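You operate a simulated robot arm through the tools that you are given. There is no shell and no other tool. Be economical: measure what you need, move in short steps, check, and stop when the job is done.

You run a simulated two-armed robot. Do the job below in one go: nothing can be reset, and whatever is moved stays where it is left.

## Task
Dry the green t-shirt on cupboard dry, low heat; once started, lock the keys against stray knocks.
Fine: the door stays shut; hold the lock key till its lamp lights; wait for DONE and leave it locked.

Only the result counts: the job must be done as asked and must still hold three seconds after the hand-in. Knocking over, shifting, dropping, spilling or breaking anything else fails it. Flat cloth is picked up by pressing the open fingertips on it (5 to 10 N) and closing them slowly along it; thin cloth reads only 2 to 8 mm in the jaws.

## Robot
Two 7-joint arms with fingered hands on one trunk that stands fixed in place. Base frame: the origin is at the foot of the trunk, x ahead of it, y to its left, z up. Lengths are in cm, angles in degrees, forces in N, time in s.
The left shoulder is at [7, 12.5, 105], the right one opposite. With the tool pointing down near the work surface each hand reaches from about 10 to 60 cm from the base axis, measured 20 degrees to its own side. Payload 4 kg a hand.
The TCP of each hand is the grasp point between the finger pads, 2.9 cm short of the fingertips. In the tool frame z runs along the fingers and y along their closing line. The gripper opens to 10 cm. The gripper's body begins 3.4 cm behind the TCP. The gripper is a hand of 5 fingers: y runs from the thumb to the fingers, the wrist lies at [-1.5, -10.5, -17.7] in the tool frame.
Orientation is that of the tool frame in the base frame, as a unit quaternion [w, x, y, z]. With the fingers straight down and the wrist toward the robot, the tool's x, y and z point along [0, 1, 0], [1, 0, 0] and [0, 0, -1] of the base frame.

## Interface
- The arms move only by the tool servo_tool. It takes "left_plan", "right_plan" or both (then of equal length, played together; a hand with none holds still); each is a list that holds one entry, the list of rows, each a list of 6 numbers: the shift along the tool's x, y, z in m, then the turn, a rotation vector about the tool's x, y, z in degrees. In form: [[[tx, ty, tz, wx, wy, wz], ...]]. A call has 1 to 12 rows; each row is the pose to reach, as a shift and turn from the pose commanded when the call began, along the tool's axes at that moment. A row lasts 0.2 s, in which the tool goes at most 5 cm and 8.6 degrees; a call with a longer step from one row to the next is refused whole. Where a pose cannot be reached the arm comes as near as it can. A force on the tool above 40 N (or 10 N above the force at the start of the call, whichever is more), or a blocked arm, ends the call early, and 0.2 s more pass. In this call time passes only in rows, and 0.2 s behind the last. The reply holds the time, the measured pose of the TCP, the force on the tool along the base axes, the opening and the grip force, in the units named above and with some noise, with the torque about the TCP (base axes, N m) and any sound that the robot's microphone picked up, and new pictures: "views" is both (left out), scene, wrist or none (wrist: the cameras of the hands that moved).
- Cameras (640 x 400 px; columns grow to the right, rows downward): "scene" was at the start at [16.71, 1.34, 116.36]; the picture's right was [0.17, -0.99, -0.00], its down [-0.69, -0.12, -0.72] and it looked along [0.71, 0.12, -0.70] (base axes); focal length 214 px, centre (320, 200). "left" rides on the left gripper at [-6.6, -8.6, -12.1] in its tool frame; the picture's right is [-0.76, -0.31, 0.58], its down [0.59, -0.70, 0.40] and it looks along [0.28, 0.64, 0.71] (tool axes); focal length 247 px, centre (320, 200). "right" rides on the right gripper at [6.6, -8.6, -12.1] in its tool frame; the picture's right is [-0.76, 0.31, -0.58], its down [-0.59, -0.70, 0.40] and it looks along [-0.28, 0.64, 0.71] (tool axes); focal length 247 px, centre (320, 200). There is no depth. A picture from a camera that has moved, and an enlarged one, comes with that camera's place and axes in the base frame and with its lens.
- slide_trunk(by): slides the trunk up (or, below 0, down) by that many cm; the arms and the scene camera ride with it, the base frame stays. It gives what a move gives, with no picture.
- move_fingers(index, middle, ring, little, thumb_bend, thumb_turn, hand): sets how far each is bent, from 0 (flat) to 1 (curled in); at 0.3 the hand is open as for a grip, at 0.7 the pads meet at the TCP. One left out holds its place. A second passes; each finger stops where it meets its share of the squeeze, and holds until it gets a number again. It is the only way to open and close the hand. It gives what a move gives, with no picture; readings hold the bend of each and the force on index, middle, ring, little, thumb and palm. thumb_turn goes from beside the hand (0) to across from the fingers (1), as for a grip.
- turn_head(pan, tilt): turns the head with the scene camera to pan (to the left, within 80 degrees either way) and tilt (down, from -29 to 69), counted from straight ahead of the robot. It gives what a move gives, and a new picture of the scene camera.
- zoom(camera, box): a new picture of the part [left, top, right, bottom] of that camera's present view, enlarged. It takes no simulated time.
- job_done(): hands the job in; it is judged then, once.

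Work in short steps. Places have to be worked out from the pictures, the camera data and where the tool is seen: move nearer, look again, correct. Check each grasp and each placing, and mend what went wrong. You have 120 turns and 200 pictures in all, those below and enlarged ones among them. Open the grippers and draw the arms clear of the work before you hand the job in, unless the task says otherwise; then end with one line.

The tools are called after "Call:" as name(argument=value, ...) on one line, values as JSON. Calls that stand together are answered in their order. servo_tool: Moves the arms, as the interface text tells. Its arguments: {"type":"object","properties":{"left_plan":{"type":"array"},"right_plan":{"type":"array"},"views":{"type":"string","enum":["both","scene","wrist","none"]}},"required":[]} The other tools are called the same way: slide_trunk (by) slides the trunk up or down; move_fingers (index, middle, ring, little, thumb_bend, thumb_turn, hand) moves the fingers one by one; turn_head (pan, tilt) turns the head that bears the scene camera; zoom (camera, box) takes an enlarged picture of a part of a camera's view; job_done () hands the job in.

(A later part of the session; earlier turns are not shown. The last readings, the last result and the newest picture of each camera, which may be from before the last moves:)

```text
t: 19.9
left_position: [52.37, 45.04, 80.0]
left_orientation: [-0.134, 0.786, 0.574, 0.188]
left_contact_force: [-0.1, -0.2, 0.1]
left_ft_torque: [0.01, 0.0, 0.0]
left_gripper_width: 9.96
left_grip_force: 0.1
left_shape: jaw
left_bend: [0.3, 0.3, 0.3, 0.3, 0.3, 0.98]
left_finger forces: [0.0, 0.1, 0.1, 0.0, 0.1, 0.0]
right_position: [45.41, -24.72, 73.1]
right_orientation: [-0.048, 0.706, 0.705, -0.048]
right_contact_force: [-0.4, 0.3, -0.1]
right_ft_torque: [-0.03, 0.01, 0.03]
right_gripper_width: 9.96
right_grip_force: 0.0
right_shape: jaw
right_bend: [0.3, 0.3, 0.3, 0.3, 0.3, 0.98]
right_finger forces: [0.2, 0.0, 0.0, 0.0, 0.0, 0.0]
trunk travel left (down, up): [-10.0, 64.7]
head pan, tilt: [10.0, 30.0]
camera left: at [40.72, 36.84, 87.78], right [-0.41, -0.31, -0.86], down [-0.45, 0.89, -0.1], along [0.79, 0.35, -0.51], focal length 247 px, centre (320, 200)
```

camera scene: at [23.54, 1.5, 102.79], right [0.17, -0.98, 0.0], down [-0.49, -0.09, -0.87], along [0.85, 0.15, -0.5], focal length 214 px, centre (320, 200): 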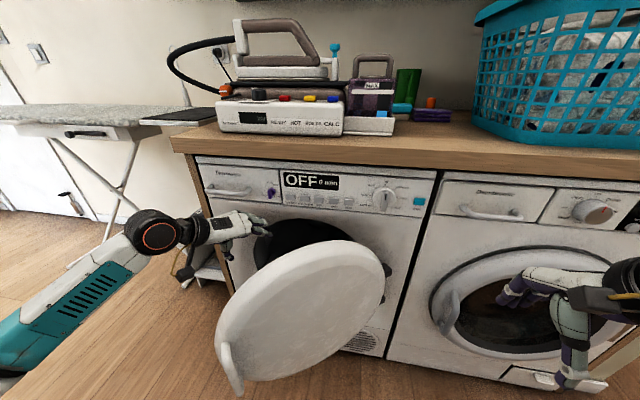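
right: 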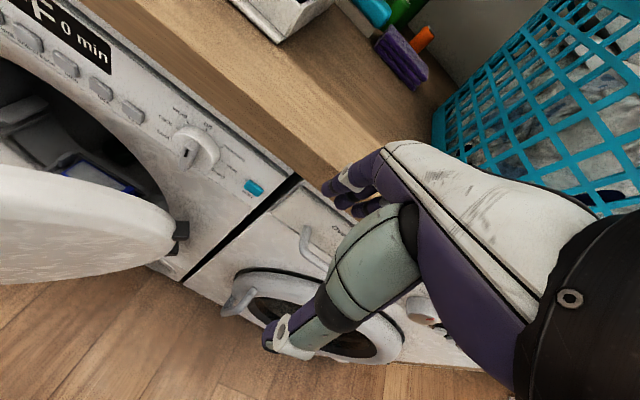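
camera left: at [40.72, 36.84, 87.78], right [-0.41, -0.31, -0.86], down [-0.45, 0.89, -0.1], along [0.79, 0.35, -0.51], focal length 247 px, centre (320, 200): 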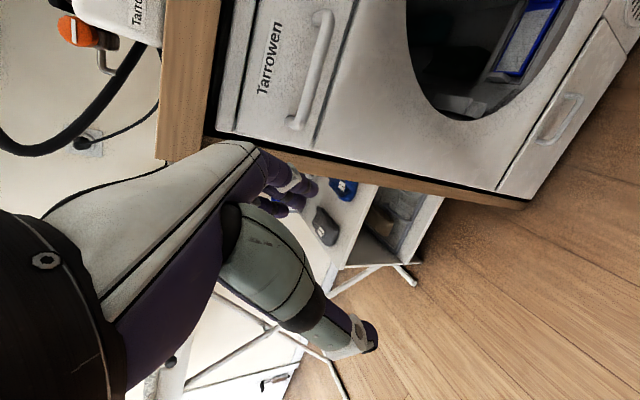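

Call:
zoom(camera="left", box=[290, 170, 450, 280])

Call:
zoom(camera="left", box=[400, 0, 580, 125])

```text
3.64 times, centred on (370, 225) of left
camera zoom: at [40.72, 36.84, 87.78], right [-0.41, -0.31, -0.86], down [-0.45, 0.89, -0.1], along [0.79, 0.35, -0.51], focal length 898 px, centre (138, 109)
```

zoom: 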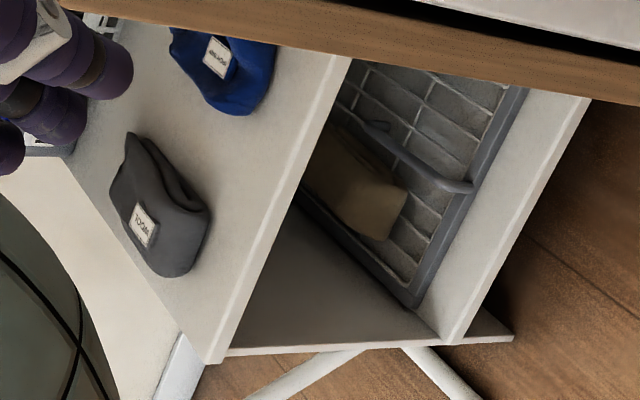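

```text
3.20 times, centred on (490, 62) of left
camera zoom: at [40.72, 36.84, 87.78], right [-0.41, -0.31, -0.86], down [-0.45, 0.89, -0.1], along [0.79, 0.35, -0.51], focal length 790 px, centre (-224, 640)
```

zoom: 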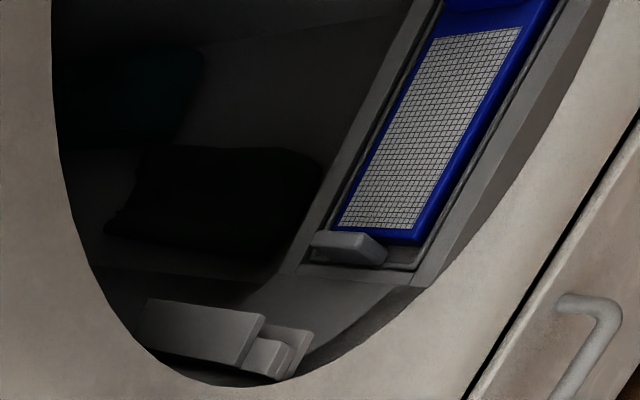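

The shelf holds a wool-labelled grey item and a blue one, nothing green. So the shirt should be in the drum; I move the camera right into the mouth for one good look.

Call:
servo_tool(left_plan=[[[-0.032, 0.024, 0.01, -6, -2.5, 4.6], [-0.064, 0.048, 0.021, -12, -5, 9.2], [-0.096, 0.072, 0.031, -18, -7.4, 13.8], [-0.127, 0.095, 0.041, -24, -9.9, 18.4], [-0.159, 0.119, 0.052, -30, -12.4, 23], [-0.191, 0.143, 0.062, -30, -12.4, 23], [-0.209, 0.176, 0.08, -30, -12.4, 23], [-0.228, 0.208, 0.098, -30, -12.4, 23], [-0.246, 0.241, 0.115, -30, -12.4, 23], [-0.265, 0.273, 0.133, -30, -12.4, 23], [-0.283, 0.306, 0.151, -30, -12.4, 23]]], views="both")

```text
t: 21.8
left_position: [67.67, 22.03, 59.7]
left_orientation: [0.098, 0.912, 0.343, 0.204]
left_contact_force: [-7.1, -7.2, -6.3]
left_ft_torque: [0.44, -0.28, -0.13]
left_gripper_width: 9.99
left_grip_force: 0.2
left_shape: jaw
left_bend: [0.3, 0.3, 0.3, 0.31, 0.3, 0.98]
left_finger forces: [0.1, 0.0, 0.1, 11.8, 0.0, 0.0]
right_position: [45.42, -24.67, 73.05]
right_orientation: [-0.047, 0.705, 0.706, -0.047]
right_contact_force: [-0.3, -0.6, -0.4]
right_ft_torque: [-0.03, -0.02, 0.01]
right_gripper_width: 9.97
right_grip_force: 0.0
right_shape: jaw
right_bend: [0.3, 0.3, 0.3, 0.3, 0.3, 0.98]
right_finger forces: [0.0, 0.0, 0.1, 0.0, 0.1, 0.1]
trunk travel left (down, up): [-10.0, 64.7]
head pan, tilt: [10.0, 30.0]
stopped in row 9 (left hand): the force on the tool passed its limit at 51 N (the readings are from after the stop); the commanded pose is now the measured one
camera scene: at [23.52, 1.48, 102.79], right [0.17, -0.98, 0.0], down [-0.49, -0.09, -0.87], along [0.85, 0.15, -0.5], focal length 214 px, centre (320, 200)
camera left: at [52.92, 24.47, 65.66], right [-0.44, -0.3, -0.85], down [0.16, 0.9, -0.4], along [0.88, -0.32, -0.35], focal length 247 px, centre (320, 200)
```

scene: 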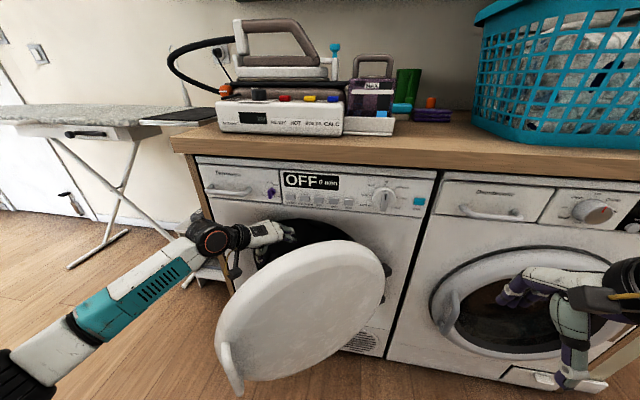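
left: 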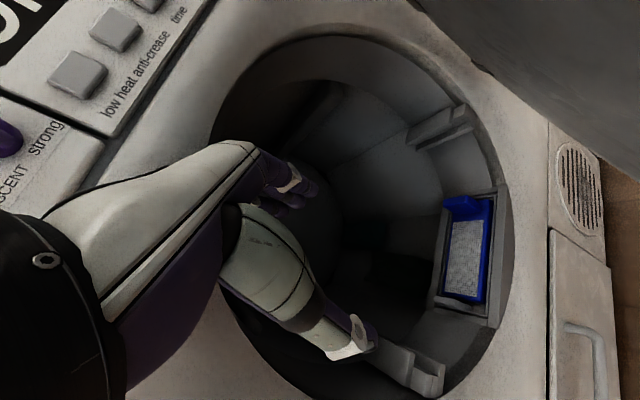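

The little finger touched the rim; I stop here and enlarge.

Call:
zoom(camera="left", box=[310, 190, 450, 320])

```text
3.08 times, centred on (380, 255) of left
camera zoom: at [52.92, 24.47, 65.66], right [-0.44, -0.3, -0.85], down [0.16, 0.9, -0.4], along [0.88, -0.32, -0.35], focal length 760 px, centre (135, 31)
```

zoom: 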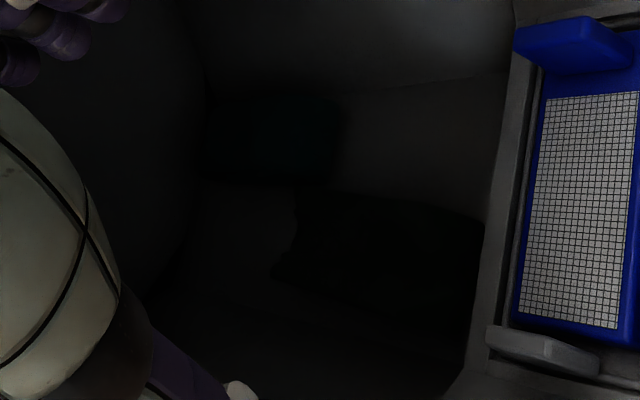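

Not resolvable here beyond two dark cloths. Backing out, then raising the trunk to read the labels in the basket with the right camera to rule it out.

Call:
servo_tool(left_plan=[[[0.005, -0.026, -0.035, 0, 0, 0], [0.01, -0.052, -0.07, 0, 0, 0], [0.016, -0.078, -0.105, 0, 0, 0], [0.021, -0.105, -0.14, 0, 0, 0], [0.026, -0.131, -0.175, 0, 0, 0]]], views="none")

Call:
slide_trunk(by=40)

Call:
slide_trunk(by=24)

Call:
turn_head(pan=-30, tilt=45)

Call:
zoom(camera="right", box=[0, 0, 640, 400])

```text
t: 23.0
left_position: [54.2, 34.21, 72.01]
left_orientation: [0.099, 0.91, 0.344, 0.207]
left_contact_force: [-0.2, 0.0, 0.2]
left_ft_torque: [0.04, 0.02, -0.01]
left_gripper_width: 9.99
left_grip_force: 0.1
left_shape: jaw
left_bend: [0.3, 0.3, 0.3, 0.3, 0.3, 0.98]
left_finger forces: [0.1, 0.0, 0.0, 0.1, 0.0, 0.0]
right_position: [45.35, -24.77, 73.0]
right_orientation: [-0.048, 0.706, 0.705, -0.048]
right_contact_force: [-0.3, -1.2, 1.0]
right_ft_torque: [0.04, 0.0, 0.0]
right_gripper_width: 9.97
right_grip_force: 0.0
right_shape: jaw
right_bend: [0.3, 0.3, 0.3, 0.3, 0.3, 0.98]
right_finger forces: [0.0, 0.0, 0.0, 0.1, 0.0, 0.0]
trunk travel left (down, up): [-10.0, 64.7]
head pan, tilt: [10.0, 30.0]
```

```text
t: 26.8
left_position: [54.21, 34.32, 112.18]
left_orientation: [0.099, 0.91, 0.345, 0.207]
left_contact_force: [1.0, -0.7, 0.5]
left_ft_torque: [0.03, 0.0, 0.0]
left_gripper_width: 10.0
left_grip_force: 0.1
left_shape: jaw
left_bend: [0.3, 0.3, 0.3, 0.3, 0.3, 0.98]
left_finger forces: [0.0, 0.0, 0.0, 0.1, 0.0, 0.1]
right_position: [45.57, -24.76, 113.11]
right_orientation: [-0.048, 0.705, 0.706, -0.048]
right_contact_force: [-0.1, 0.3, 0.2]
right_ft_torque: [0.0, 0.02, 0.03]
right_gripper_width: 9.98
right_grip_force: 0.0
right_shape: jaw
right_bend: [0.3, 0.3, 0.3, 0.3, 0.3, 0.98]
right_finger forces: [0.1, 0.1, 0.0, 0.0, 0.1, 0.0]
trunk travel left (down, up): [-50.0, 24.7]
head pan, tilt: [10.0, 30.0]
```

```text
t: 29.3
left_position: [54.28, 34.27, 136.05]
left_orientation: [0.098, 0.91, 0.345, 0.207]
left_contact_force: [-0.7, 0.2, -0.5]
left_ft_torque: [-0.02, -0.03, 0.01]
left_gripper_width: 10.0
left_grip_force: 0.0
left_shape: jaw
left_bend: [0.3, 0.3, 0.3, 0.3, 0.3, 0.98]
left_finger forces: [0.0, 0.0, 0.0, 0.0, 0.0, 0.1]
right_position: [45.31, -24.64, 137.1]
right_orientation: [-0.049, 0.705, 0.705, -0.049]
right_contact_force: [-0.3, -0.1, 0.0]
right_ft_torque: [0.04, 0.01, 0.03]
right_gripper_width: 9.98
right_grip_force: 0.0
right_shape: jaw
right_bend: [0.3, 0.3, 0.3, 0.3, 0.3, 0.98]
right_finger forces: [0.0, 0.1, 0.0, 0.1, 0.0, 0.1]
trunk travel left (down, up): [-74.0, 0.7]
head pan, tilt: [10.0, 30.0]
```

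```text
t: 30.4
left_position: [54.21, 34.36, 136.1]
left_orientation: [0.099, 0.91, 0.346, 0.207]
left_contact_force: [-0.9, -0.5, 0.0]
left_ft_torque: [-0.03, 0.0, 0.05]
left_gripper_width: 10.0
left_grip_force: 0.2
left_shape: jaw
left_bend: [0.3, 0.3, 0.3, 0.3, 0.3, 0.98]
left_finger forces: [0.0, 0.0, 0.0, 0.1, 0.0, 0.1]
right_position: [45.49, -24.86, 137.08]
right_orientation: [-0.048, 0.705, 0.706, -0.049]
right_contact_force: [-1.0, 0.1, 0.2]
right_ft_torque: [0.03, -0.01, 0.0]
right_gripper_width: 9.98
right_grip_force: 0.0
right_shape: jaw
right_bend: [0.3, 0.3, 0.3, 0.3, 0.3, 0.98]
right_finger forces: [0.0, 0.1, 0.0, 0.0, 0.1, 0.1]
trunk travel left (down, up): [-74.0, 0.7]
head pan, tilt: [-30.0, 45.0]
camera scene: at [9.77, -4.12, 165.76], right [-0.5, -0.87, 0.0], down [-0.61, 0.35, -0.71], along [0.61, -0.35, -0.71], focal length 214 px, centre (320, 200)
```

scene: 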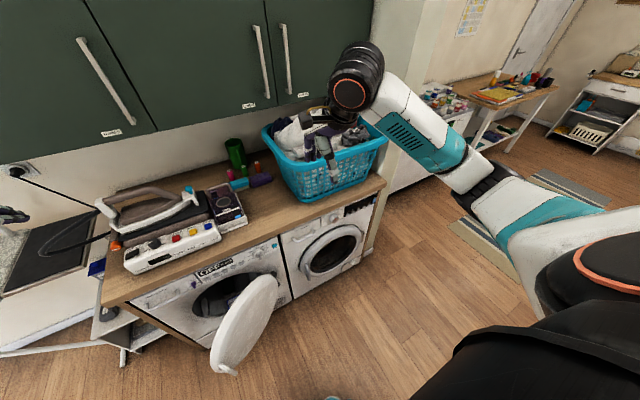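

```text
1.00 times, centred on (320, 200) of right (not enlarged: the box is as wide or as high as the picture)
camera zoom: at [38.5, -18.17, 150.25], right [0.38, -0.76, 0.53], down [-0.75, -0.59, -0.3], along [0.54, -0.28, -0.79], focal length 247 px, centre (320, 200)
```

zoom: 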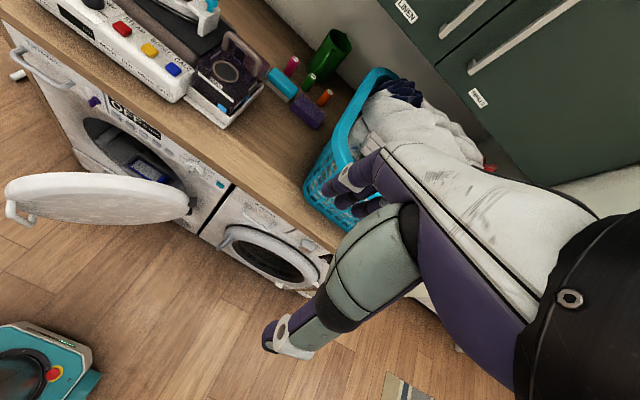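

The right arm is in the way of the basket; I shift it left and zoom the scene camera on the basket.

Call:
servo_tool(right_plan=[[[0.05, 0, 0, 0, 0, 0], [0.1, 0, 0, 0, 0, 0], [0.15, 0, 0, 0, 0, 0], [0.2, 0, 0, 0, 0, 0], [0.24, 0, 0, 0, 0, 0]]], views="both")

```text
t: 31.6
left_position: [54.24, 34.47, 136.2]
left_orientation: [0.099, 0.91, 0.346, 0.208]
left_contact_force: [0.2, 0.4, -0.7]
left_ft_torque: [0.01, -0.01, 0.01]
left_gripper_width: 9.96
left_grip_force: 0.1
left_shape: jaw
left_bend: [0.3, 0.3, 0.3, 0.3, 0.3, 0.98]
left_finger forces: [0.0, 0.0, 0.1, 0.0, 0.0, 0.1]
right_position: [45.4, -0.66, 137.2]
right_orientation: [-0.047, 0.706, 0.705, -0.047]
right_contact_force: [0.3, -0.2, 0.4]
right_ft_torque: [-0.02, -0.04, -0.03]
right_gripper_width: 9.98
right_grip_force: 0.1
right_shape: jaw
right_bend: [0.3, 0.3, 0.3, 0.3, 0.3, 0.98]
right_finger forces: [0.0, 0.1, 0.1, 0.0, 0.0, 0.0]
trunk travel left (down, up): [-74.0, 0.7]
head pan, tilt: [-30.0, 45.0]
camera scene: at [9.77, -3.97, 165.76], right [-0.5, -0.87, 0.0], down [-0.61, 0.35, -0.71], along [0.61, -0.35, -0.71], focal length 214 px, centre (320, 200)
camera right: at [38.38, 5.97, 150.37], right [0.38, -0.76, 0.53], down [-0.75, -0.59, -0.3], along [0.54, -0.28, -0.79], focal length 247 px, centre (320, 200)
```

scene: 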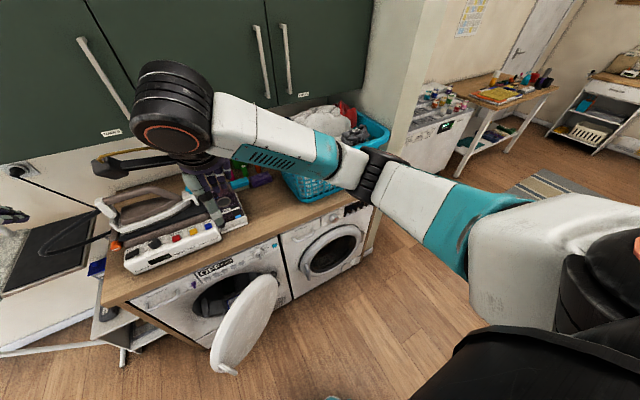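
right: 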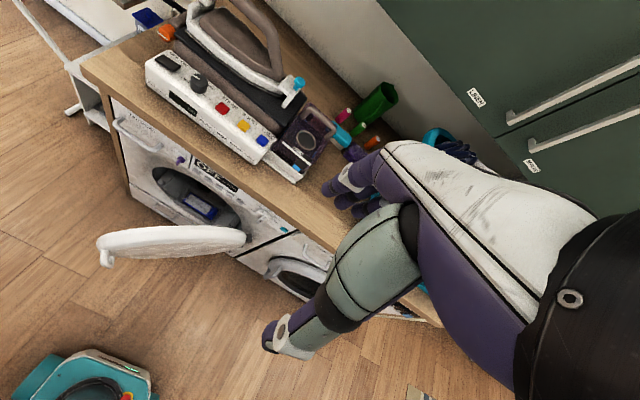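

Call:
zoom(camera="scene", box=[270, 85, 400, 205])

Call:
zoom(camera="right", box=[140, 150, 260, 240])

```text
3.33 times, centred on (335, 145) of scene
camera zoom: at [9.77, -3.97, 165.76], right [-0.5, -0.87, 0.0], down [-0.61, 0.35, -0.71], along [0.61, -0.35, -0.71], focal length 715 px, centre (270, 383)
```

zoom: 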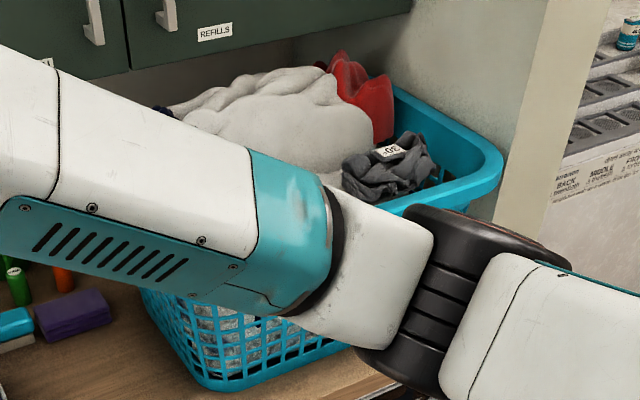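

```text
4.44 times, centred on (200, 195) of right
camera zoom: at [38.38, 5.97, 150.37], right [0.38, -0.76, 0.53], down [-0.75, -0.59, -0.3], along [0.54, -0.28, -0.79], focal length 1098 px, centre (853, 222)
```

zoom: 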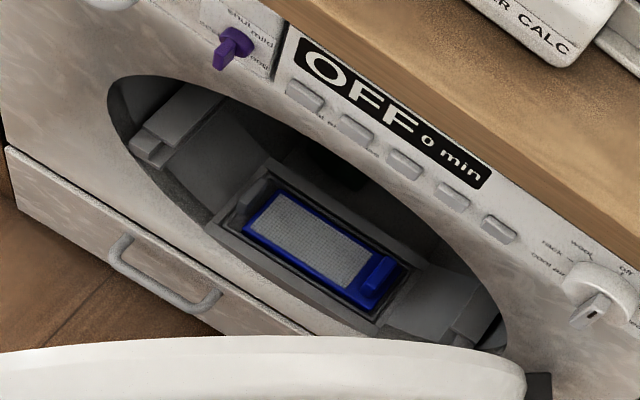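

No green in the basket either (grey item is labelled 30°), so the load is the cloth already in the drum, and the display confirms OFF. Now closing the door: right hand clears away, left hand goes to the outer side of the door, above it.

Call:
servo_tool(right_plan=[[[-0.05, 0, 0, 0, 0, 0], [-0.1, 0, 0, 0, 0, 0], [-0.15, 0, 0, 0, 0, 0], [-0.2, 0, 0, 0, 0, 0], [-0.25, 0, 0, 0, 0, 0], [-0.3, 0, 0, 0, 0, 0], [-0.3, -0.03, 0, 0, 0, 0], [-0.3, -0.05, 0, 0, 0, 0], [-0.3, -0.05, 0, 0, 0, 0], [-0.3, -0.05, 0, 0, 0, 0], [-0.3, -0.05, 0, 0, 0, 0], [-0.3, -0.05, 0, 0, 0, 0]]], left_plan=[[[-0.01, 0.004, -0.002, 2.5, 0.1, -7.6], [-0.03, 0.011, -0.006, 4.9, 0.2, -15.2], [-0.06, 0.022, -0.013, 7.4, 0.4, -22.8], [-0.09, 0.033, -0.02, 9.9, 0.5, -30.4], [-0.12, 0.044, -0.026, 12.3, 0.6, -38], [-0.15, 0.055, -0.032, 14.8, 0.7, -45.6], [-0.18, 0.066, -0.039, 17.3, 0.9, -53.3], [-0.21, 0.077, -0.045, 19.7, 1, -60.9], [-0.24, 0.088, -0.052, 22.2, 1.1, -68.5], [-0.27, 0.098, -0.058, 24.7, 1.2, -76.1], [-0.3, 0.109, -0.064, 27.1, 1.4, -83.7], [-0.327, 0.119, -0.07, 29.6, 1.5, -91.3]]], views="none")

Call:
move_fingers(hand="left", index=1, middle=1, ring=1, little=1, thumb_bend=0.6, thumb_turn=0.3)

Call:
slide_trunk(by=-35)

Call:
turn_head(pan=10, tilt=55)

```text
t: 34.2
left_position: [36.02, 3.72, 136.05]
left_orientation: [-0.001, 0.384, 0.923, 0.002]
left_contact_force: [0.1, -0.8, 0.3]
left_ft_torque: [-0.02, 0.0, 0.04]
left_gripper_width: 10.02
left_grip_force: 0.1
left_shape: jaw
left_bend: [0.3, 0.3, 0.3, 0.3, 0.3, 0.98]
left_finger forces: [0.0, 0.0, 0.1, 0.0, 0.0, 0.1]
right_position: [40.49, -31.11, 137.81]
right_orientation: [-0.048, 0.706, 0.705, -0.048]
right_contact_force: [1.4, -0.8, -0.9]
right_ft_torque: [0.05, 0.01, 0.02]
right_gripper_width: 10.04
right_grip_force: 0.1
right_shape: jaw
right_bend: [0.3, 0.3, 0.3, 0.3, 0.3, 0.98]
right_finger forces: [0.0, 0.1, 0.1, 0.0, 0.0, 0.1]
trunk travel left (down, up): [-74.0, 0.7]
head pan, tilt: [-30.0, 45.0]
```

```text
t: 35.2
left_position: [36.01, 3.76, 136.13]
left_orientation: [-0.001, 0.385, 0.923, 0.0]
left_contact_force: [-0.9, 0.0, -0.5]
left_ft_torque: [0.04, -0.02, 0.02]
left_gripper_width: 6.41
left_grip_force: 0.1
left_shape: fingers
left_bend: [1.0, 1.0, 1.0, 1.0, 0.6, 0.3]
left_finger forces: [0.0, 0.0, 0.0, 0.0, 0.0, 0.1]
right_position: [40.4, -30.94, 137.84]
right_orientation: [-0.049, 0.705, 0.706, -0.048]
right_contact_force: [-1.2, -1.2, -0.8]
right_ft_torque: [0.01, -0.02, 0.0]
right_gripper_width: 10.0
right_grip_force: 0.1
right_shape: jaw
right_bend: [0.3, 0.3, 0.3, 0.3, 0.3, 0.98]
right_finger forces: [0.0, 0.1, 0.0, 0.0, 0.0, 0.0]
trunk travel left (down, up): [-74.0, 0.7]
head pan, tilt: [-30.0, 45.0]
```

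```text
t: 38.6
left_position: [35.95, 3.89, 101.16]
left_orientation: [0.0, 0.385, 0.923, 0.0]
left_contact_force: [-0.2, -0.3, 0.1]
left_ft_torque: [0.01, -0.01, -0.03]
left_gripper_width: 6.38
left_grip_force: 0.1
left_shape: fingers
left_bend: [1.0, 1.0, 1.0, 1.0, 0.6, 0.3]
left_finger forces: [0.1, 0.1, 0.0, 0.0, 0.0, 0.0]
right_position: [40.41, -30.66, 102.78]
right_orientation: [-0.047, 0.705, 0.706, -0.047]
right_contact_force: [-0.1, 0.8, 0.5]
right_ft_torque: [-0.02, -0.01, 0.01]
right_gripper_width: 9.99
right_grip_force: 0.0
right_shape: jaw
right_bend: [0.3, 0.3, 0.3, 0.3, 0.3, 0.98]
right_finger forces: [0.0, 0.0, 0.0, 0.0, 0.1, 0.1]
trunk travel left (down, up): [-39.0, 35.7]
head pan, tilt: [-30.0, 45.0]
```

```text
t: 39.7
left_position: [36.01, 3.81, 101.14]
left_orientation: [-0.001, 0.385, 0.923, 0.001]
left_contact_force: [0.4, -0.1, 0.7]
left_ft_torque: [-0.02, -0.03, 0.01]
left_gripper_width: 6.39
left_grip_force: 0.0
left_shape: fingers
left_bend: [1.0, 1.0, 1.0, 1.0, 0.6, 0.3]
left_finger forces: [0.1, 0.1, 0.0, 0.1, 0.1, 0.1]
right_position: [40.56, -30.83, 102.81]
right_orientation: [-0.049, 0.705, 0.705, -0.048]
right_contact_force: [0.3, -0.1, -0.6]
right_ft_torque: [0.0, 0.01, -0.03]
right_gripper_width: 9.98
right_grip_force: 0.0
right_shape: jaw
right_bend: [0.3, 0.3, 0.3, 0.3, 0.3, 0.98]
right_finger forces: [0.0, 0.0, 0.0, 0.0, 0.1, 0.0]
trunk travel left (down, up): [-39.0, 35.7]
head pan, tilt: [10.0, 55.0]
camera scene: at [12.09, 1.15, 129.24], right [0.17, -0.98, 0.0], down [-0.81, -0.14, -0.57], along [0.56, 0.1, -0.82], focal length 214 px, centre (320, 200)
```

scene: 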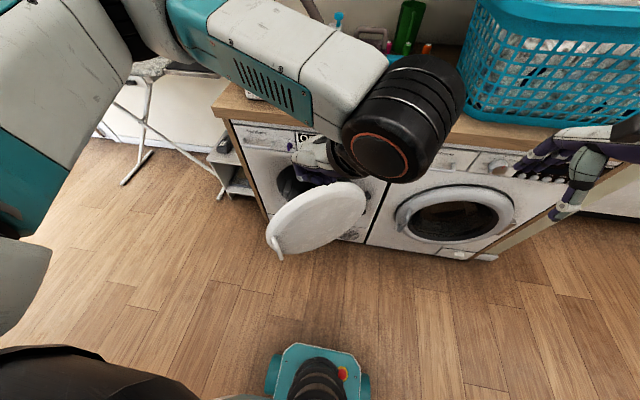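

The door end is near (38, 21). I lower the trunk 25 cm, then lower the fist to door-centre height beside the outer face.

Call:
slide_trunk(by=-25)

Call:
servo_tool(left_plan=[[[0, 0, 0.05, 0, 0, 0], [0, 0, 0.1, 0, 0, 0], [0, 0, 0.15, 0, 0, 0], [0, 0, 0.2, 0, 0, 0]]], views="both")

```text
t: 42.3
left_position: [36.0, 3.89, 76.2]
left_orientation: [0.0, 0.385, 0.923, 0.0]
left_contact_force: [0.7, 0.9, 0.1]
left_ft_torque: [0.0, 0.0, -0.03]
left_gripper_width: 6.38
left_grip_force: 0.1
left_shape: fingers
left_bend: [1.0, 1.0, 1.0, 1.0, 0.6, 0.3]
left_finger forces: [0.0, 0.0, 0.1, 0.0, 0.0, 0.1]
right_position: [40.86, -30.79, 76.88]
right_orientation: [-0.059, 0.704, 0.705, -0.059]
right_contact_force: [0.7, -0.1, 0.0]
right_ft_torque: [0.0, 0.01, 0.01]
right_gripper_width: 9.99
right_grip_force: 0.0
right_shape: jaw
right_bend: [0.3, 0.3, 0.3, 0.3, 0.3, 0.98]
right_finger forces: [0.1, 0.0, 0.0, 0.1, 0.0, 0.0]
trunk travel left (down, up): [-14.0, 60.7]
head pan, tilt: [10.0, 55.0]
```

```text
t: 43.3
left_position: [35.94, 3.91, 55.97]
left_orientation: [-0.001, 0.385, 0.923, 0.0]
left_contact_force: [0.6, 0.1, -0.7]
left_ft_torque: [0.03, -0.01, -0.02]
left_gripper_width: 6.41
left_grip_force: 0.1
left_shape: fingers
left_bend: [1.0, 1.0, 1.0, 1.0, 0.6, 0.3]
left_finger forces: [0.0, 0.1, 0.0, 0.0, 0.1, 0.0]
right_position: [40.99, -30.78, 76.66]
right_orientation: [-0.06, 0.705, 0.705, -0.058]
right_contact_force: [-0.1, 0.3, -0.8]
right_ft_torque: [-0.01, -0.03, 0.04]
right_gripper_width: 10.0
right_grip_force: 0.0
right_shape: jaw
right_bend: [0.3, 0.3, 0.3, 0.3, 0.3, 0.98]
right_finger forces: [0.0, 0.0, 0.0, 0.0, 0.0, 0.0]
trunk travel left (down, up): [-14.0, 60.7]
head pan, tilt: [10.0, 55.0]
camera scene: at [19.96, 1.16, 103.43], right [0.17, -0.98, 0.0], down [-0.81, -0.14, -0.57], along [0.56, 0.1, -0.82], focal length 214 px, centre (320, 200)
camera left: at [34.4, -6.83, 67.97], right [0.31, -0.75, -0.58], down [-0.91, -0.07, -0.4], along [0.26, 0.65, -0.71], focal length 247 px, centre (320, 200)
```

scene: 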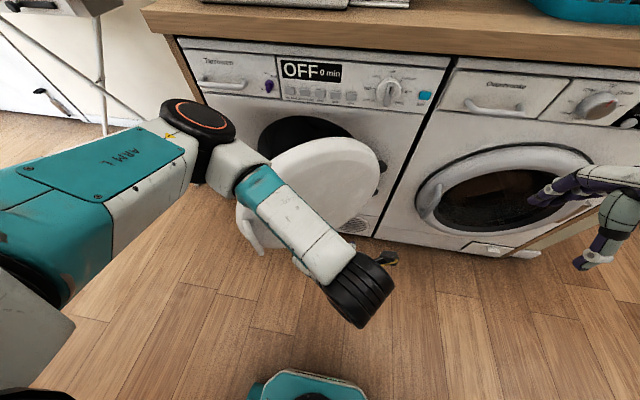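
left: 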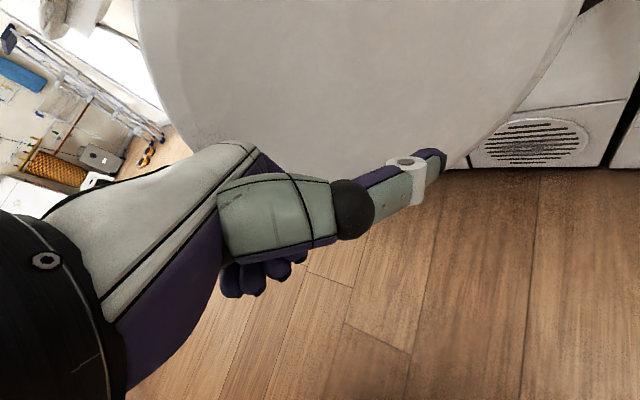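

The fist is beside the lower outer face of the door. I push it along its arc towards closed, most of the way.

Call:
servo_tool(left_plan=[[[-0.022, 0.045, -0.02, 0, 0, 0], [-0.045, 0.09, -0.02, 0, 0, 0], [-0.036, 0.115, -0.02, 2, 0, 5], [-0.028, 0.137, -0.02, 0, 0, 8], [-0.024, 0.16, -0.02, 0, 0, 12], [-0.02, 0.181, -0.02, 0, 0, 16], [-0.02, 0.204, -0.02, 0, 0, 20], [-0.019, 0.226, -0.02, 0, 0, 25]]], views="both")

```text
refused: row 1 steps farther than a row can; nothing moved
```

Call:
servo_tool(left_plan=[[[-0.015, 0.025, -0.02, 0, 0, 0], [-0.03, 0.06, -0.02, 0, 0, 0], [-0.045, 0.09, -0.02, 0, 0, 0], [-0.036, 0.115, -0.02, 0, 0, 5], [-0.028, 0.137, -0.02, 0, 0, 8], [-0.024, 0.16, -0.02, 0, 0, 12], [-0.02, 0.181, -0.02, 0, 0, 16], [-0.02, 0.204, -0.02, 0, 0, 20], [-0.019, 0.226, -0.02, 0, 0, 25]]], views="both")

```text
t: 45.3
left_position: [53.32, 18.46, 58.15]
left_orientation: [0.0, 0.577, 0.817, 0.001]
left_contact_force: [0.5, 0.2, 0.5]
left_ft_torque: [-0.01, -0.03, -0.02]
left_gripper_width: 6.4
left_grip_force: 0.1
left_shape: fingers
left_bend: [1.0, 1.0, 1.0, 1.0, 0.6, 0.3]
left_finger forces: [0.0, 0.0, 0.0, 0.0, 0.0, 0.1]
right_position: [40.9, -30.77, 76.75]
right_orientation: [-0.059, 0.704, 0.705, -0.059]
right_contact_force: [0.2, -0.2, -0.2]
right_ft_torque: [0.01, -0.02, 0.02]
right_gripper_width: 9.98
right_grip_force: 0.0
right_shape: jaw
right_bend: [0.3, 0.3, 0.3, 0.3, 0.3, 0.98]
right_finger forces: [0.0, 0.0, 0.1, 0.1, 0.0, 0.1]
trunk travel left (down, up): [-14.0, 60.7]
head pan, tilt: [10.0, 55.0]
camera scene: at [19.93, 1.18, 103.43], right [0.17, -0.98, 0.0], down [-0.81, -0.14, -0.57], along [0.56, 0.1, -0.82], focal length 214 px, centre (320, 200)
camera left: at [47.47, 9.35, 70.11], right [-0.04, -0.82, -0.58], down [-0.86, 0.32, -0.4], along [0.51, 0.48, -0.71], focal length 247 px, centre (320, 200)
```

scene: 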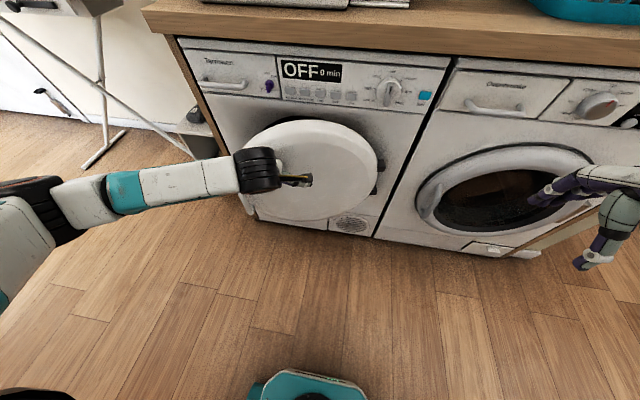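
left: 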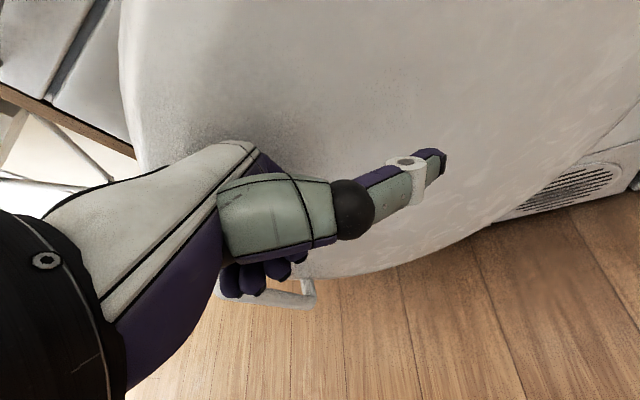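

The door is swinging nicely. I keep pushing until it shuts.

Call:
servo_tool(left_plan=[[[0.005, 0.02, 0, 0, 0, 5], [0.011, 0.042, 0, 0, 0, 10], [0.013, 0.06, 0, 0, 0, 15], [0.016, 0.08, 0, 0, 0, 20], [0.016, 0.09, 0, 0, 0, 20], [0.015, 0.1, 0, 0, 0, 20], [0.014, 0.11, 0, 0, 0, 20], [0.013, 0.12, 0, 0, 0, 20]]], views="both")

```text
t: 46.9
left_position: [62.3, 23.12, 57.89]
left_orientation: [-0.005, 0.711, 0.703, -0.004]
left_contact_force: [-22.9, 1.3, 6.1]
left_ft_torque: [0.01, -1.55, 0.23]
left_gripper_width: 6.36
left_grip_force: 11.4
left_shape: fingers
left_bend: [1.0, 1.0, 1.0, 1.0, 0.6, 0.3]
left_finger forces: [0.1, 23.1, 0.0, 0.0, 0.1, 0.0]
right_position: [40.82, -30.77, 76.95]
right_orientation: [-0.059, 0.704, 0.705, -0.058]
right_contact_force: [0.1, 0.4, -1.7]
right_ft_torque: [0.02, -0.01, 0.01]
right_gripper_width: 10.03
right_grip_force: 0.1
right_shape: jaw
right_bend: [0.3, 0.3, 0.3, 0.3, 0.3, 0.98]
right_finger forces: [0.1, 0.0, 0.0, 0.0, 0.0, 0.0]
trunk travel left (down, up): [-14.0, 60.7]
head pan, tilt: [10.0, 55.0]
stopped in row 7 (left hand): the force on the tool passed its limit at 52 N (the readings are from after the stop); the commanded pose is now the measured one
camera scene: at [19.73, 1.17, 103.49], right [0.17, -0.98, 0.0], down [-0.81, -0.14, -0.57], along [0.57, 0.1, -0.82], focal length 214 px, centre (320, 200)
camera left: at [53.84, 16.66, 70.01], right [-0.32, -0.75, -0.57], down [-0.7, 0.6, -0.39], along [0.64, 0.28, -0.72], focal length 247 px, centre (320, 200)
```

scene: 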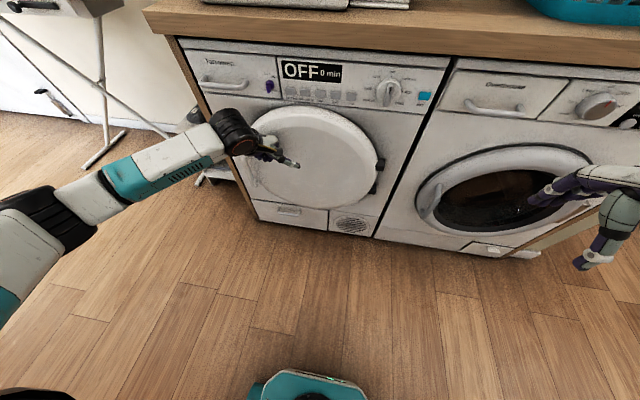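
left: 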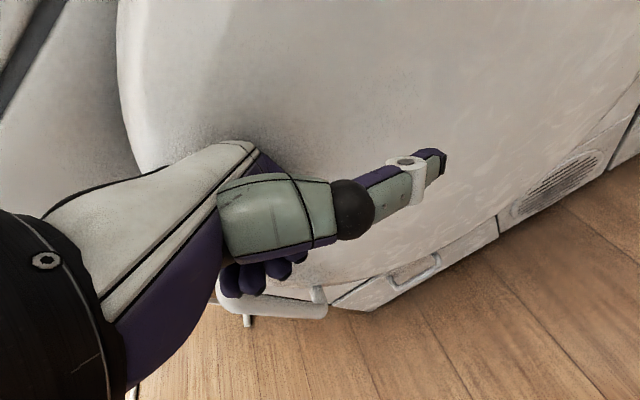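

The door met resistance at 52 N; no click was reported. I back off, shift 5 cm toward the handle side and press again for the latch.

Call:
servo_tool(left_plan=[[[0, -0.03, 0, 0, 0, 0], [0.04, -0.03, 0, 0, 0, 0], [0.06, -0.02, 0, 0, 0, 0], [0.06, -0.005, 0, 0, 0, 0], [0.06, 0.01, 0, 0, 0, 0], [0.06, 0.025, 0, 0, 0, 0], [0.06, 0.04, 0, 0, 0, 0]]], views="scene")

Call:
zoom(camera="scene", box=[180, 80, 400, 240])

```text
t: 48.0
left_position: [62.7, 29.37, 57.99]
left_orientation: [-0.007, 0.711, 0.703, -0.005]
left_contact_force: [-5.4, 1.4, 1.6]
left_ft_torque: [-0.11, -0.34, -0.06]
left_gripper_width: 6.38
left_grip_force: 2.1
left_shape: fingers
left_bend: [1.0, 1.0, 1.0, 1.0, 0.6, 0.3]
left_finger forces: [5.7, 0.0, 0.0, 0.0, 0.0, 0.0]
right_position: [40.99, -30.88, 76.78]
right_orientation: [-0.06, 0.704, 0.705, -0.059]
right_contact_force: [0.1, 0.0, -0.6]
right_ft_torque: [0.02, 0.0, -0.03]
right_gripper_width: 9.97
right_grip_force: 0.1
right_shape: jaw
right_bend: [0.3, 0.3, 0.3, 0.3, 0.3, 0.98]
right_finger forces: [0.1, 0.0, 0.0, 0.0, 0.1, 0.1]
trunk travel left (down, up): [-14.0, 60.7]
head pan, tilt: [10.0, 55.0]
stopped in row 5 (left hand): the force on the tool passed its limit at 48 N (the readings are from after the stop); the commanded pose is now the measured one
camera scene: at [19.93, 1.2, 103.44], right [0.17, -0.98, 0.0], down [-0.81, -0.14, -0.57], along [0.56, 0.1, -0.82], focal length 214 px, centre (320, 200)
```

scene: 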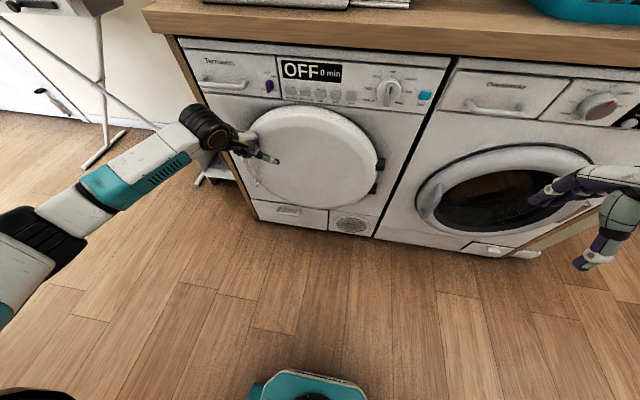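

```text
2.50 times, centred on (290, 160) of scene
camera zoom: at [19.93, 1.2, 103.44], right [0.17, -0.98, 0.0], down [-0.81, -0.14, -0.57], along [0.56, 0.1, -0.82], focal length 536 px, centre (395, 300)
```

zoom: 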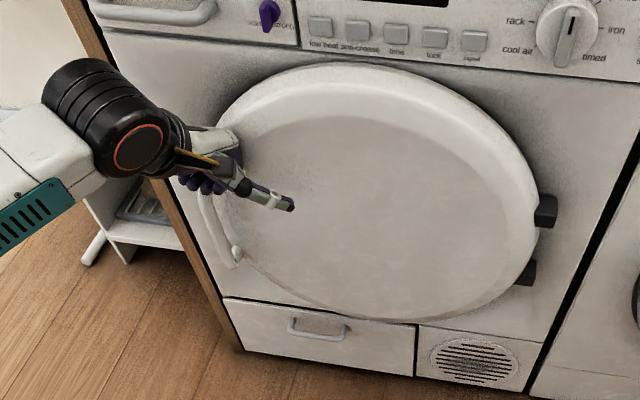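

The door lies flat at two places, so it is shut. I draw the left hand away and turn the right hand to point forward at the panel, so its camera sees the dial.

Call:
servo_tool(left_plan=[[[0, -0.03, 0, 0, 0, 0], [0, -0.06, 0, 0, 0, 0], [0, -0.09, 0, 0, 0, 0], [0.04, -0.11, 0, 0, 0, 0], [0.08, -0.12, 0, 0, 0, 0], [0.12, -0.12, 0, 0, 0, 0], [0.12, -0.12, 0, 0, 0, 0], [0.12, -0.12, 0, 0, 0, 0], [0.12, -0.12, 0, 0, 0, 0], [0.12, -0.12, 0, 0, 0, 0], [0.12, -0.12, 0, 0, 0, 0], [0.12, -0.12, 0, 0, 0, 0]]], right_plan=[[[0.016, 0.0115, -0.002, -8.25, 0, 0], [0.032, 0.023, -0.004, -16.5, 0, 0], [0.048, 0.0345, -0.006, -24.75, 0, 0], [0.063, 0.046, -0.008, -33, 0, 0], [0.079, 0.0575, -0.01, -41.25, 0, 0], [0.095, 0.069, -0.0115, -49.5, 0, 0], [0.111, 0.0805, -0.0135, -57.75, 0, 0], [0.127, 0.092, -0.0155, -66, 0, 0], [0.1425, 0.1035, -0.017, -74.25, 0, 0], [0.158, 0.115, -0.019, -82.5, 0, 0], [0.174, 0.1265, -0.021, -90.75, 0, 0], [0.19, 0.138, -0.023, -99, 0, 0]]], views="both")

```text
t: 50.6
left_position: [51.06, 41.56, 58.21]
left_orientation: [-0.008, 0.711, 0.703, -0.005]
left_contact_force: [-0.7, -0.1, 0.1]
left_ft_torque: [-0.02, -0.03, 0.04]
left_gripper_width: 6.42
left_grip_force: 0.1
left_shape: fingers
left_bend: [1.0, 1.0, 1.0, 1.0, 0.6, 0.3]
left_finger forces: [0.0, 0.1, 0.0, 0.1, 0.1, 0.0]
right_position: [55.0, -11.58, 76.49]
right_orientation: [0.496, 0.503, 0.503, 0.498]
right_contact_force: [0.2, 0.1, 0.2]
right_ft_torque: [0.02, -0.01, 0.0]
right_gripper_width: 10.01
right_grip_force: 0.0
right_shape: jaw
right_bend: [0.3, 0.3, 0.3, 0.3, 0.3, 0.98]
right_finger forces: [0.0, 0.0, 0.1, 0.1, 0.1, 0.0]
right hand out of reach, approached as far as the arm can: row 1, 2, 3, 4, 5, 6, 7, 8
trunk travel left (down, up): [-14.0, 60.7]
head pan, tilt: [10.0, 55.0]
camera scene: at [20.05, 1.19, 103.41], right [0.17, -0.98, 0.0], down [-0.81, -0.14, -0.57], along [0.56, 0.1, -0.82], focal length 214 px, centre (320, 200)
camera right: at [42.69, -5.16, 68.22], right [-0.57, -0.76, 0.31], down [0.39, -0.59, -0.71], along [0.72, -0.28, 0.63], focal length 247 px, centre (320, 200)
camera left: at [42.6, 35.07, 70.32], right [-0.33, -0.75, -0.57], down [-0.7, 0.6, -0.38], along [0.63, 0.28, -0.72], focal length 247 px, centre (320, 200)
```

scene: 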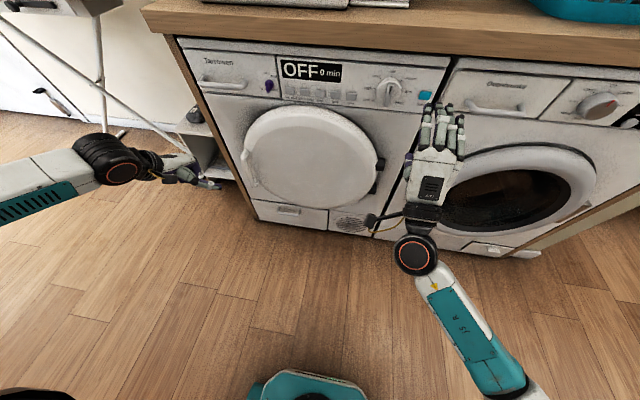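
right: 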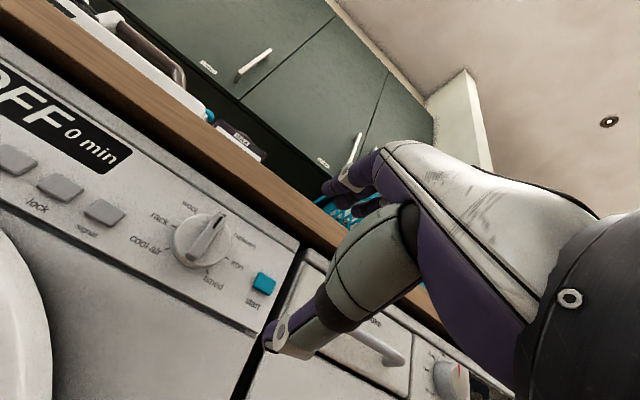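
left: 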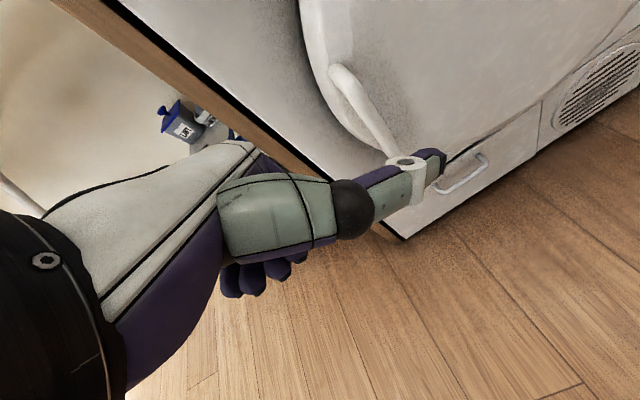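

The forward-pointing pose works and the dial is well in view; enlarging panel and door edge.

Call:
zoom(camera="right", box=[120, 170, 290, 330])

Call:
zoom(camera="scene", box=[220, 40, 460, 220])

```text
2.50 times, centred on (205, 250) of right
camera zoom: at [42.69, -5.16, 68.22], right [-0.57, -0.76, 0.31], down [0.39, -0.59, -0.71], along [0.72, -0.28, 0.63], focal length 617 px, centre (608, 75)
```

zoom: 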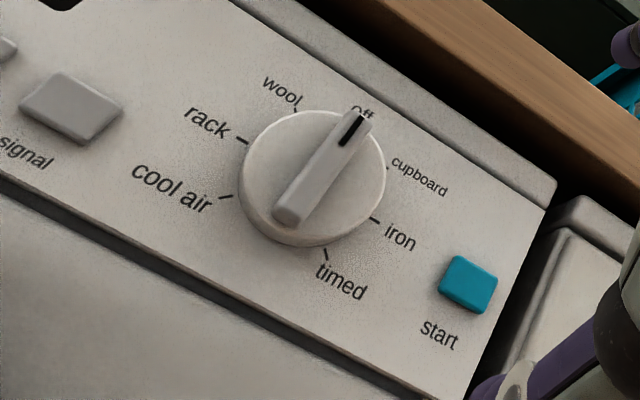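

```text
2.22 times, centred on (340, 130) of scene
camera zoom: at [20.05, 1.19, 103.41], right [0.17, -0.98, 0.0], down [-0.81, -0.14, -0.57], along [0.56, 0.1, -0.82], focal length 477 px, centre (276, 356)
```

zoom: 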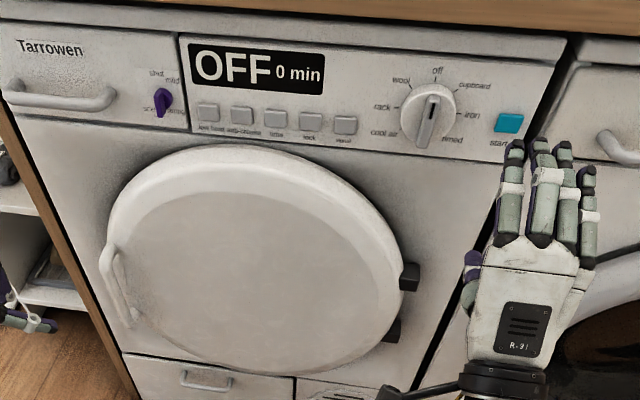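

Triangulated: dial centre ≈ (70.9, -5.5, 78.0), start ≈ (71, -14, 77.2), lock ≈ (71, 6.5, 75), low heat ≈ (71, 17.8, 75). I make a pointing hand with the right index and look at where its tip lies.

Call:
move_fingers(hand="right", index=0.1, middle=1, ring=1, little=1, thumb_bend=0.8, thumb_turn=0.5)

Call:
zoom(camera="right", box=[0, 0, 640, 400])

Call:
zoom(camera="scene", box=[320, 40, 520, 240])

```text
t: 51.6
left_position: [50.91, 41.58, 58.34]
left_orientation: [-0.008, 0.711, 0.703, -0.005]
left_contact_force: [-0.1, 0.5, 0.6]
left_ft_torque: [0.01, 0.02, -0.02]
left_gripper_width: 6.38
left_grip_force: 0.1
left_shape: fingers
left_bend: [1.0, 1.0, 1.0, 1.0, 0.6, 0.3]
left_finger forces: [0.1, 0.0, 0.1, 0.1, 0.0, 0.0]
right_position: [54.95, -11.66, 76.6]
right_orientation: [0.497, 0.502, 0.503, 0.498]
right_contact_force: [0.0, -1.3, 0.3]
right_ft_torque: [-0.01, -0.01, 0.0]
right_gripper_width: 6.66
right_grip_force: 0.0
right_shape: fingers
right_bend: [0.1, 1.0, 1.0, 1.0, 0.8, 0.51]
right_finger forces: [0.0, 0.0, 0.1, 0.0, 0.1, 0.1]
trunk travel left (down, up): [-14.0, 60.7]
head pan, tilt: [10.0, 55.0]
```

```text
1.00 times, centred on (320, 200) of right (not enlarged: the box is as wide or as high as the picture)
camera zoom: at [42.62, -5.2, 68.29], right [-0.57, -0.76, 0.31], down [0.39, -0.59, -0.71], along [0.72, -0.28, 0.63], focal length 247 px, centre (320, 200)
```

zoom: 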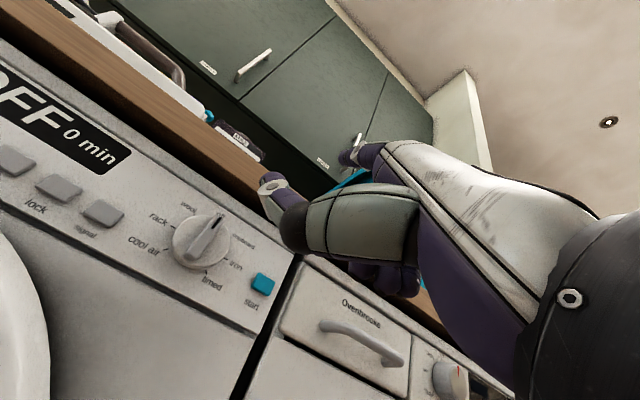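

```text
2.00 times, centred on (420, 140) of scene
camera zoom: at [19.95, 1.19, 103.43], right [0.17, -0.98, 0.0], down [-0.81, -0.14, -0.57], along [0.56, 0.1, -0.82], focal length 429 px, centre (120, 320)
```

zoom: 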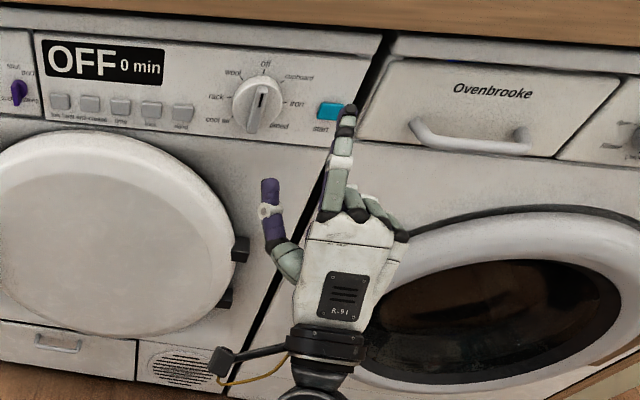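

At 0.1 the index points up and out (tip about 9 cm above the TCP). I bend it to 0.5 so that the tip leads forward.

Call:
move_fingers(hand="right", index=0.45, thumb_bend=1, thumb_turn=1)

Call:
zoom(camera="right", box=[140, 100, 460, 300])

Call:
zoom(camera="scene", box=[340, 60, 500, 220])

```text
t: 52.6
left_position: [51.0, 41.64, 58.23]
left_orientation: [-0.007, 0.712, 0.703, -0.005]
left_contact_force: [0.0, 0.0, -0.6]
left_ft_torque: [0.0, 0.01, -0.01]
left_gripper_width: 6.4
left_grip_force: 0.1
left_shape: fingers
left_bend: [1.0, 1.0, 1.0, 1.0, 0.6, 0.3]
left_finger forces: [0.0, 0.1, 0.0, 0.1, 0.0, 0.0]
right_position: [54.91, -11.69, 76.73]
right_orientation: [0.497, 0.503, 0.502, 0.498]
right_contact_force: [0.5, 0.2, 0.1]
right_ft_torque: [0.03, 0.0, -0.03]
right_gripper_width: 2.47
right_grip_force: 0.1
right_shape: fingers
right_bend: [0.4, 1.0, 1.0, 1.0, 0.99, 0.97]
right_finger forces: [0.0, 0.1, 0.0, 0.0, 0.1, 0.1]
trunk travel left (down, up): [-14.0, 60.7]
head pan, tilt: [10.0, 55.0]
```

```text
2.00 times, centred on (300, 200) of right
camera zoom: at [42.62, -5.2, 68.29], right [-0.57, -0.76, 0.31], down [0.39, -0.59, -0.71], along [0.72, -0.28, 0.63], focal length 494 px, centre (360, 200)
```

zoom: 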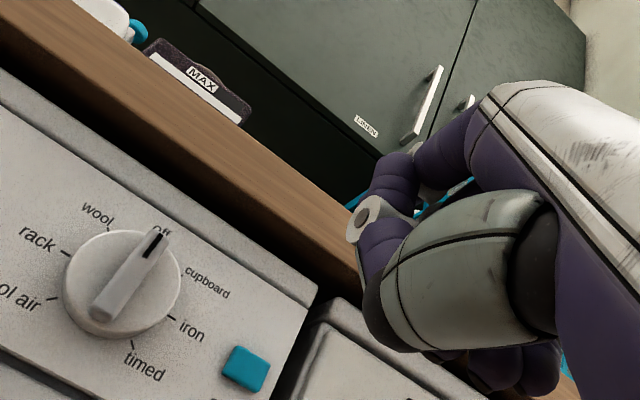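

```text
2.50 times, centred on (420, 140) of scene
camera zoom: at [19.95, 1.19, 103.43], right [0.17, -0.98, 0.0], down [-0.81, -0.14, -0.57], along [0.56, 0.1, -0.82], focal length 536 px, centre (70, 350)
```

zoom: 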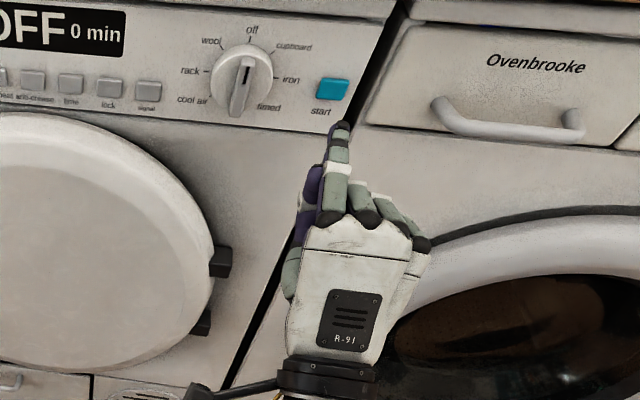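

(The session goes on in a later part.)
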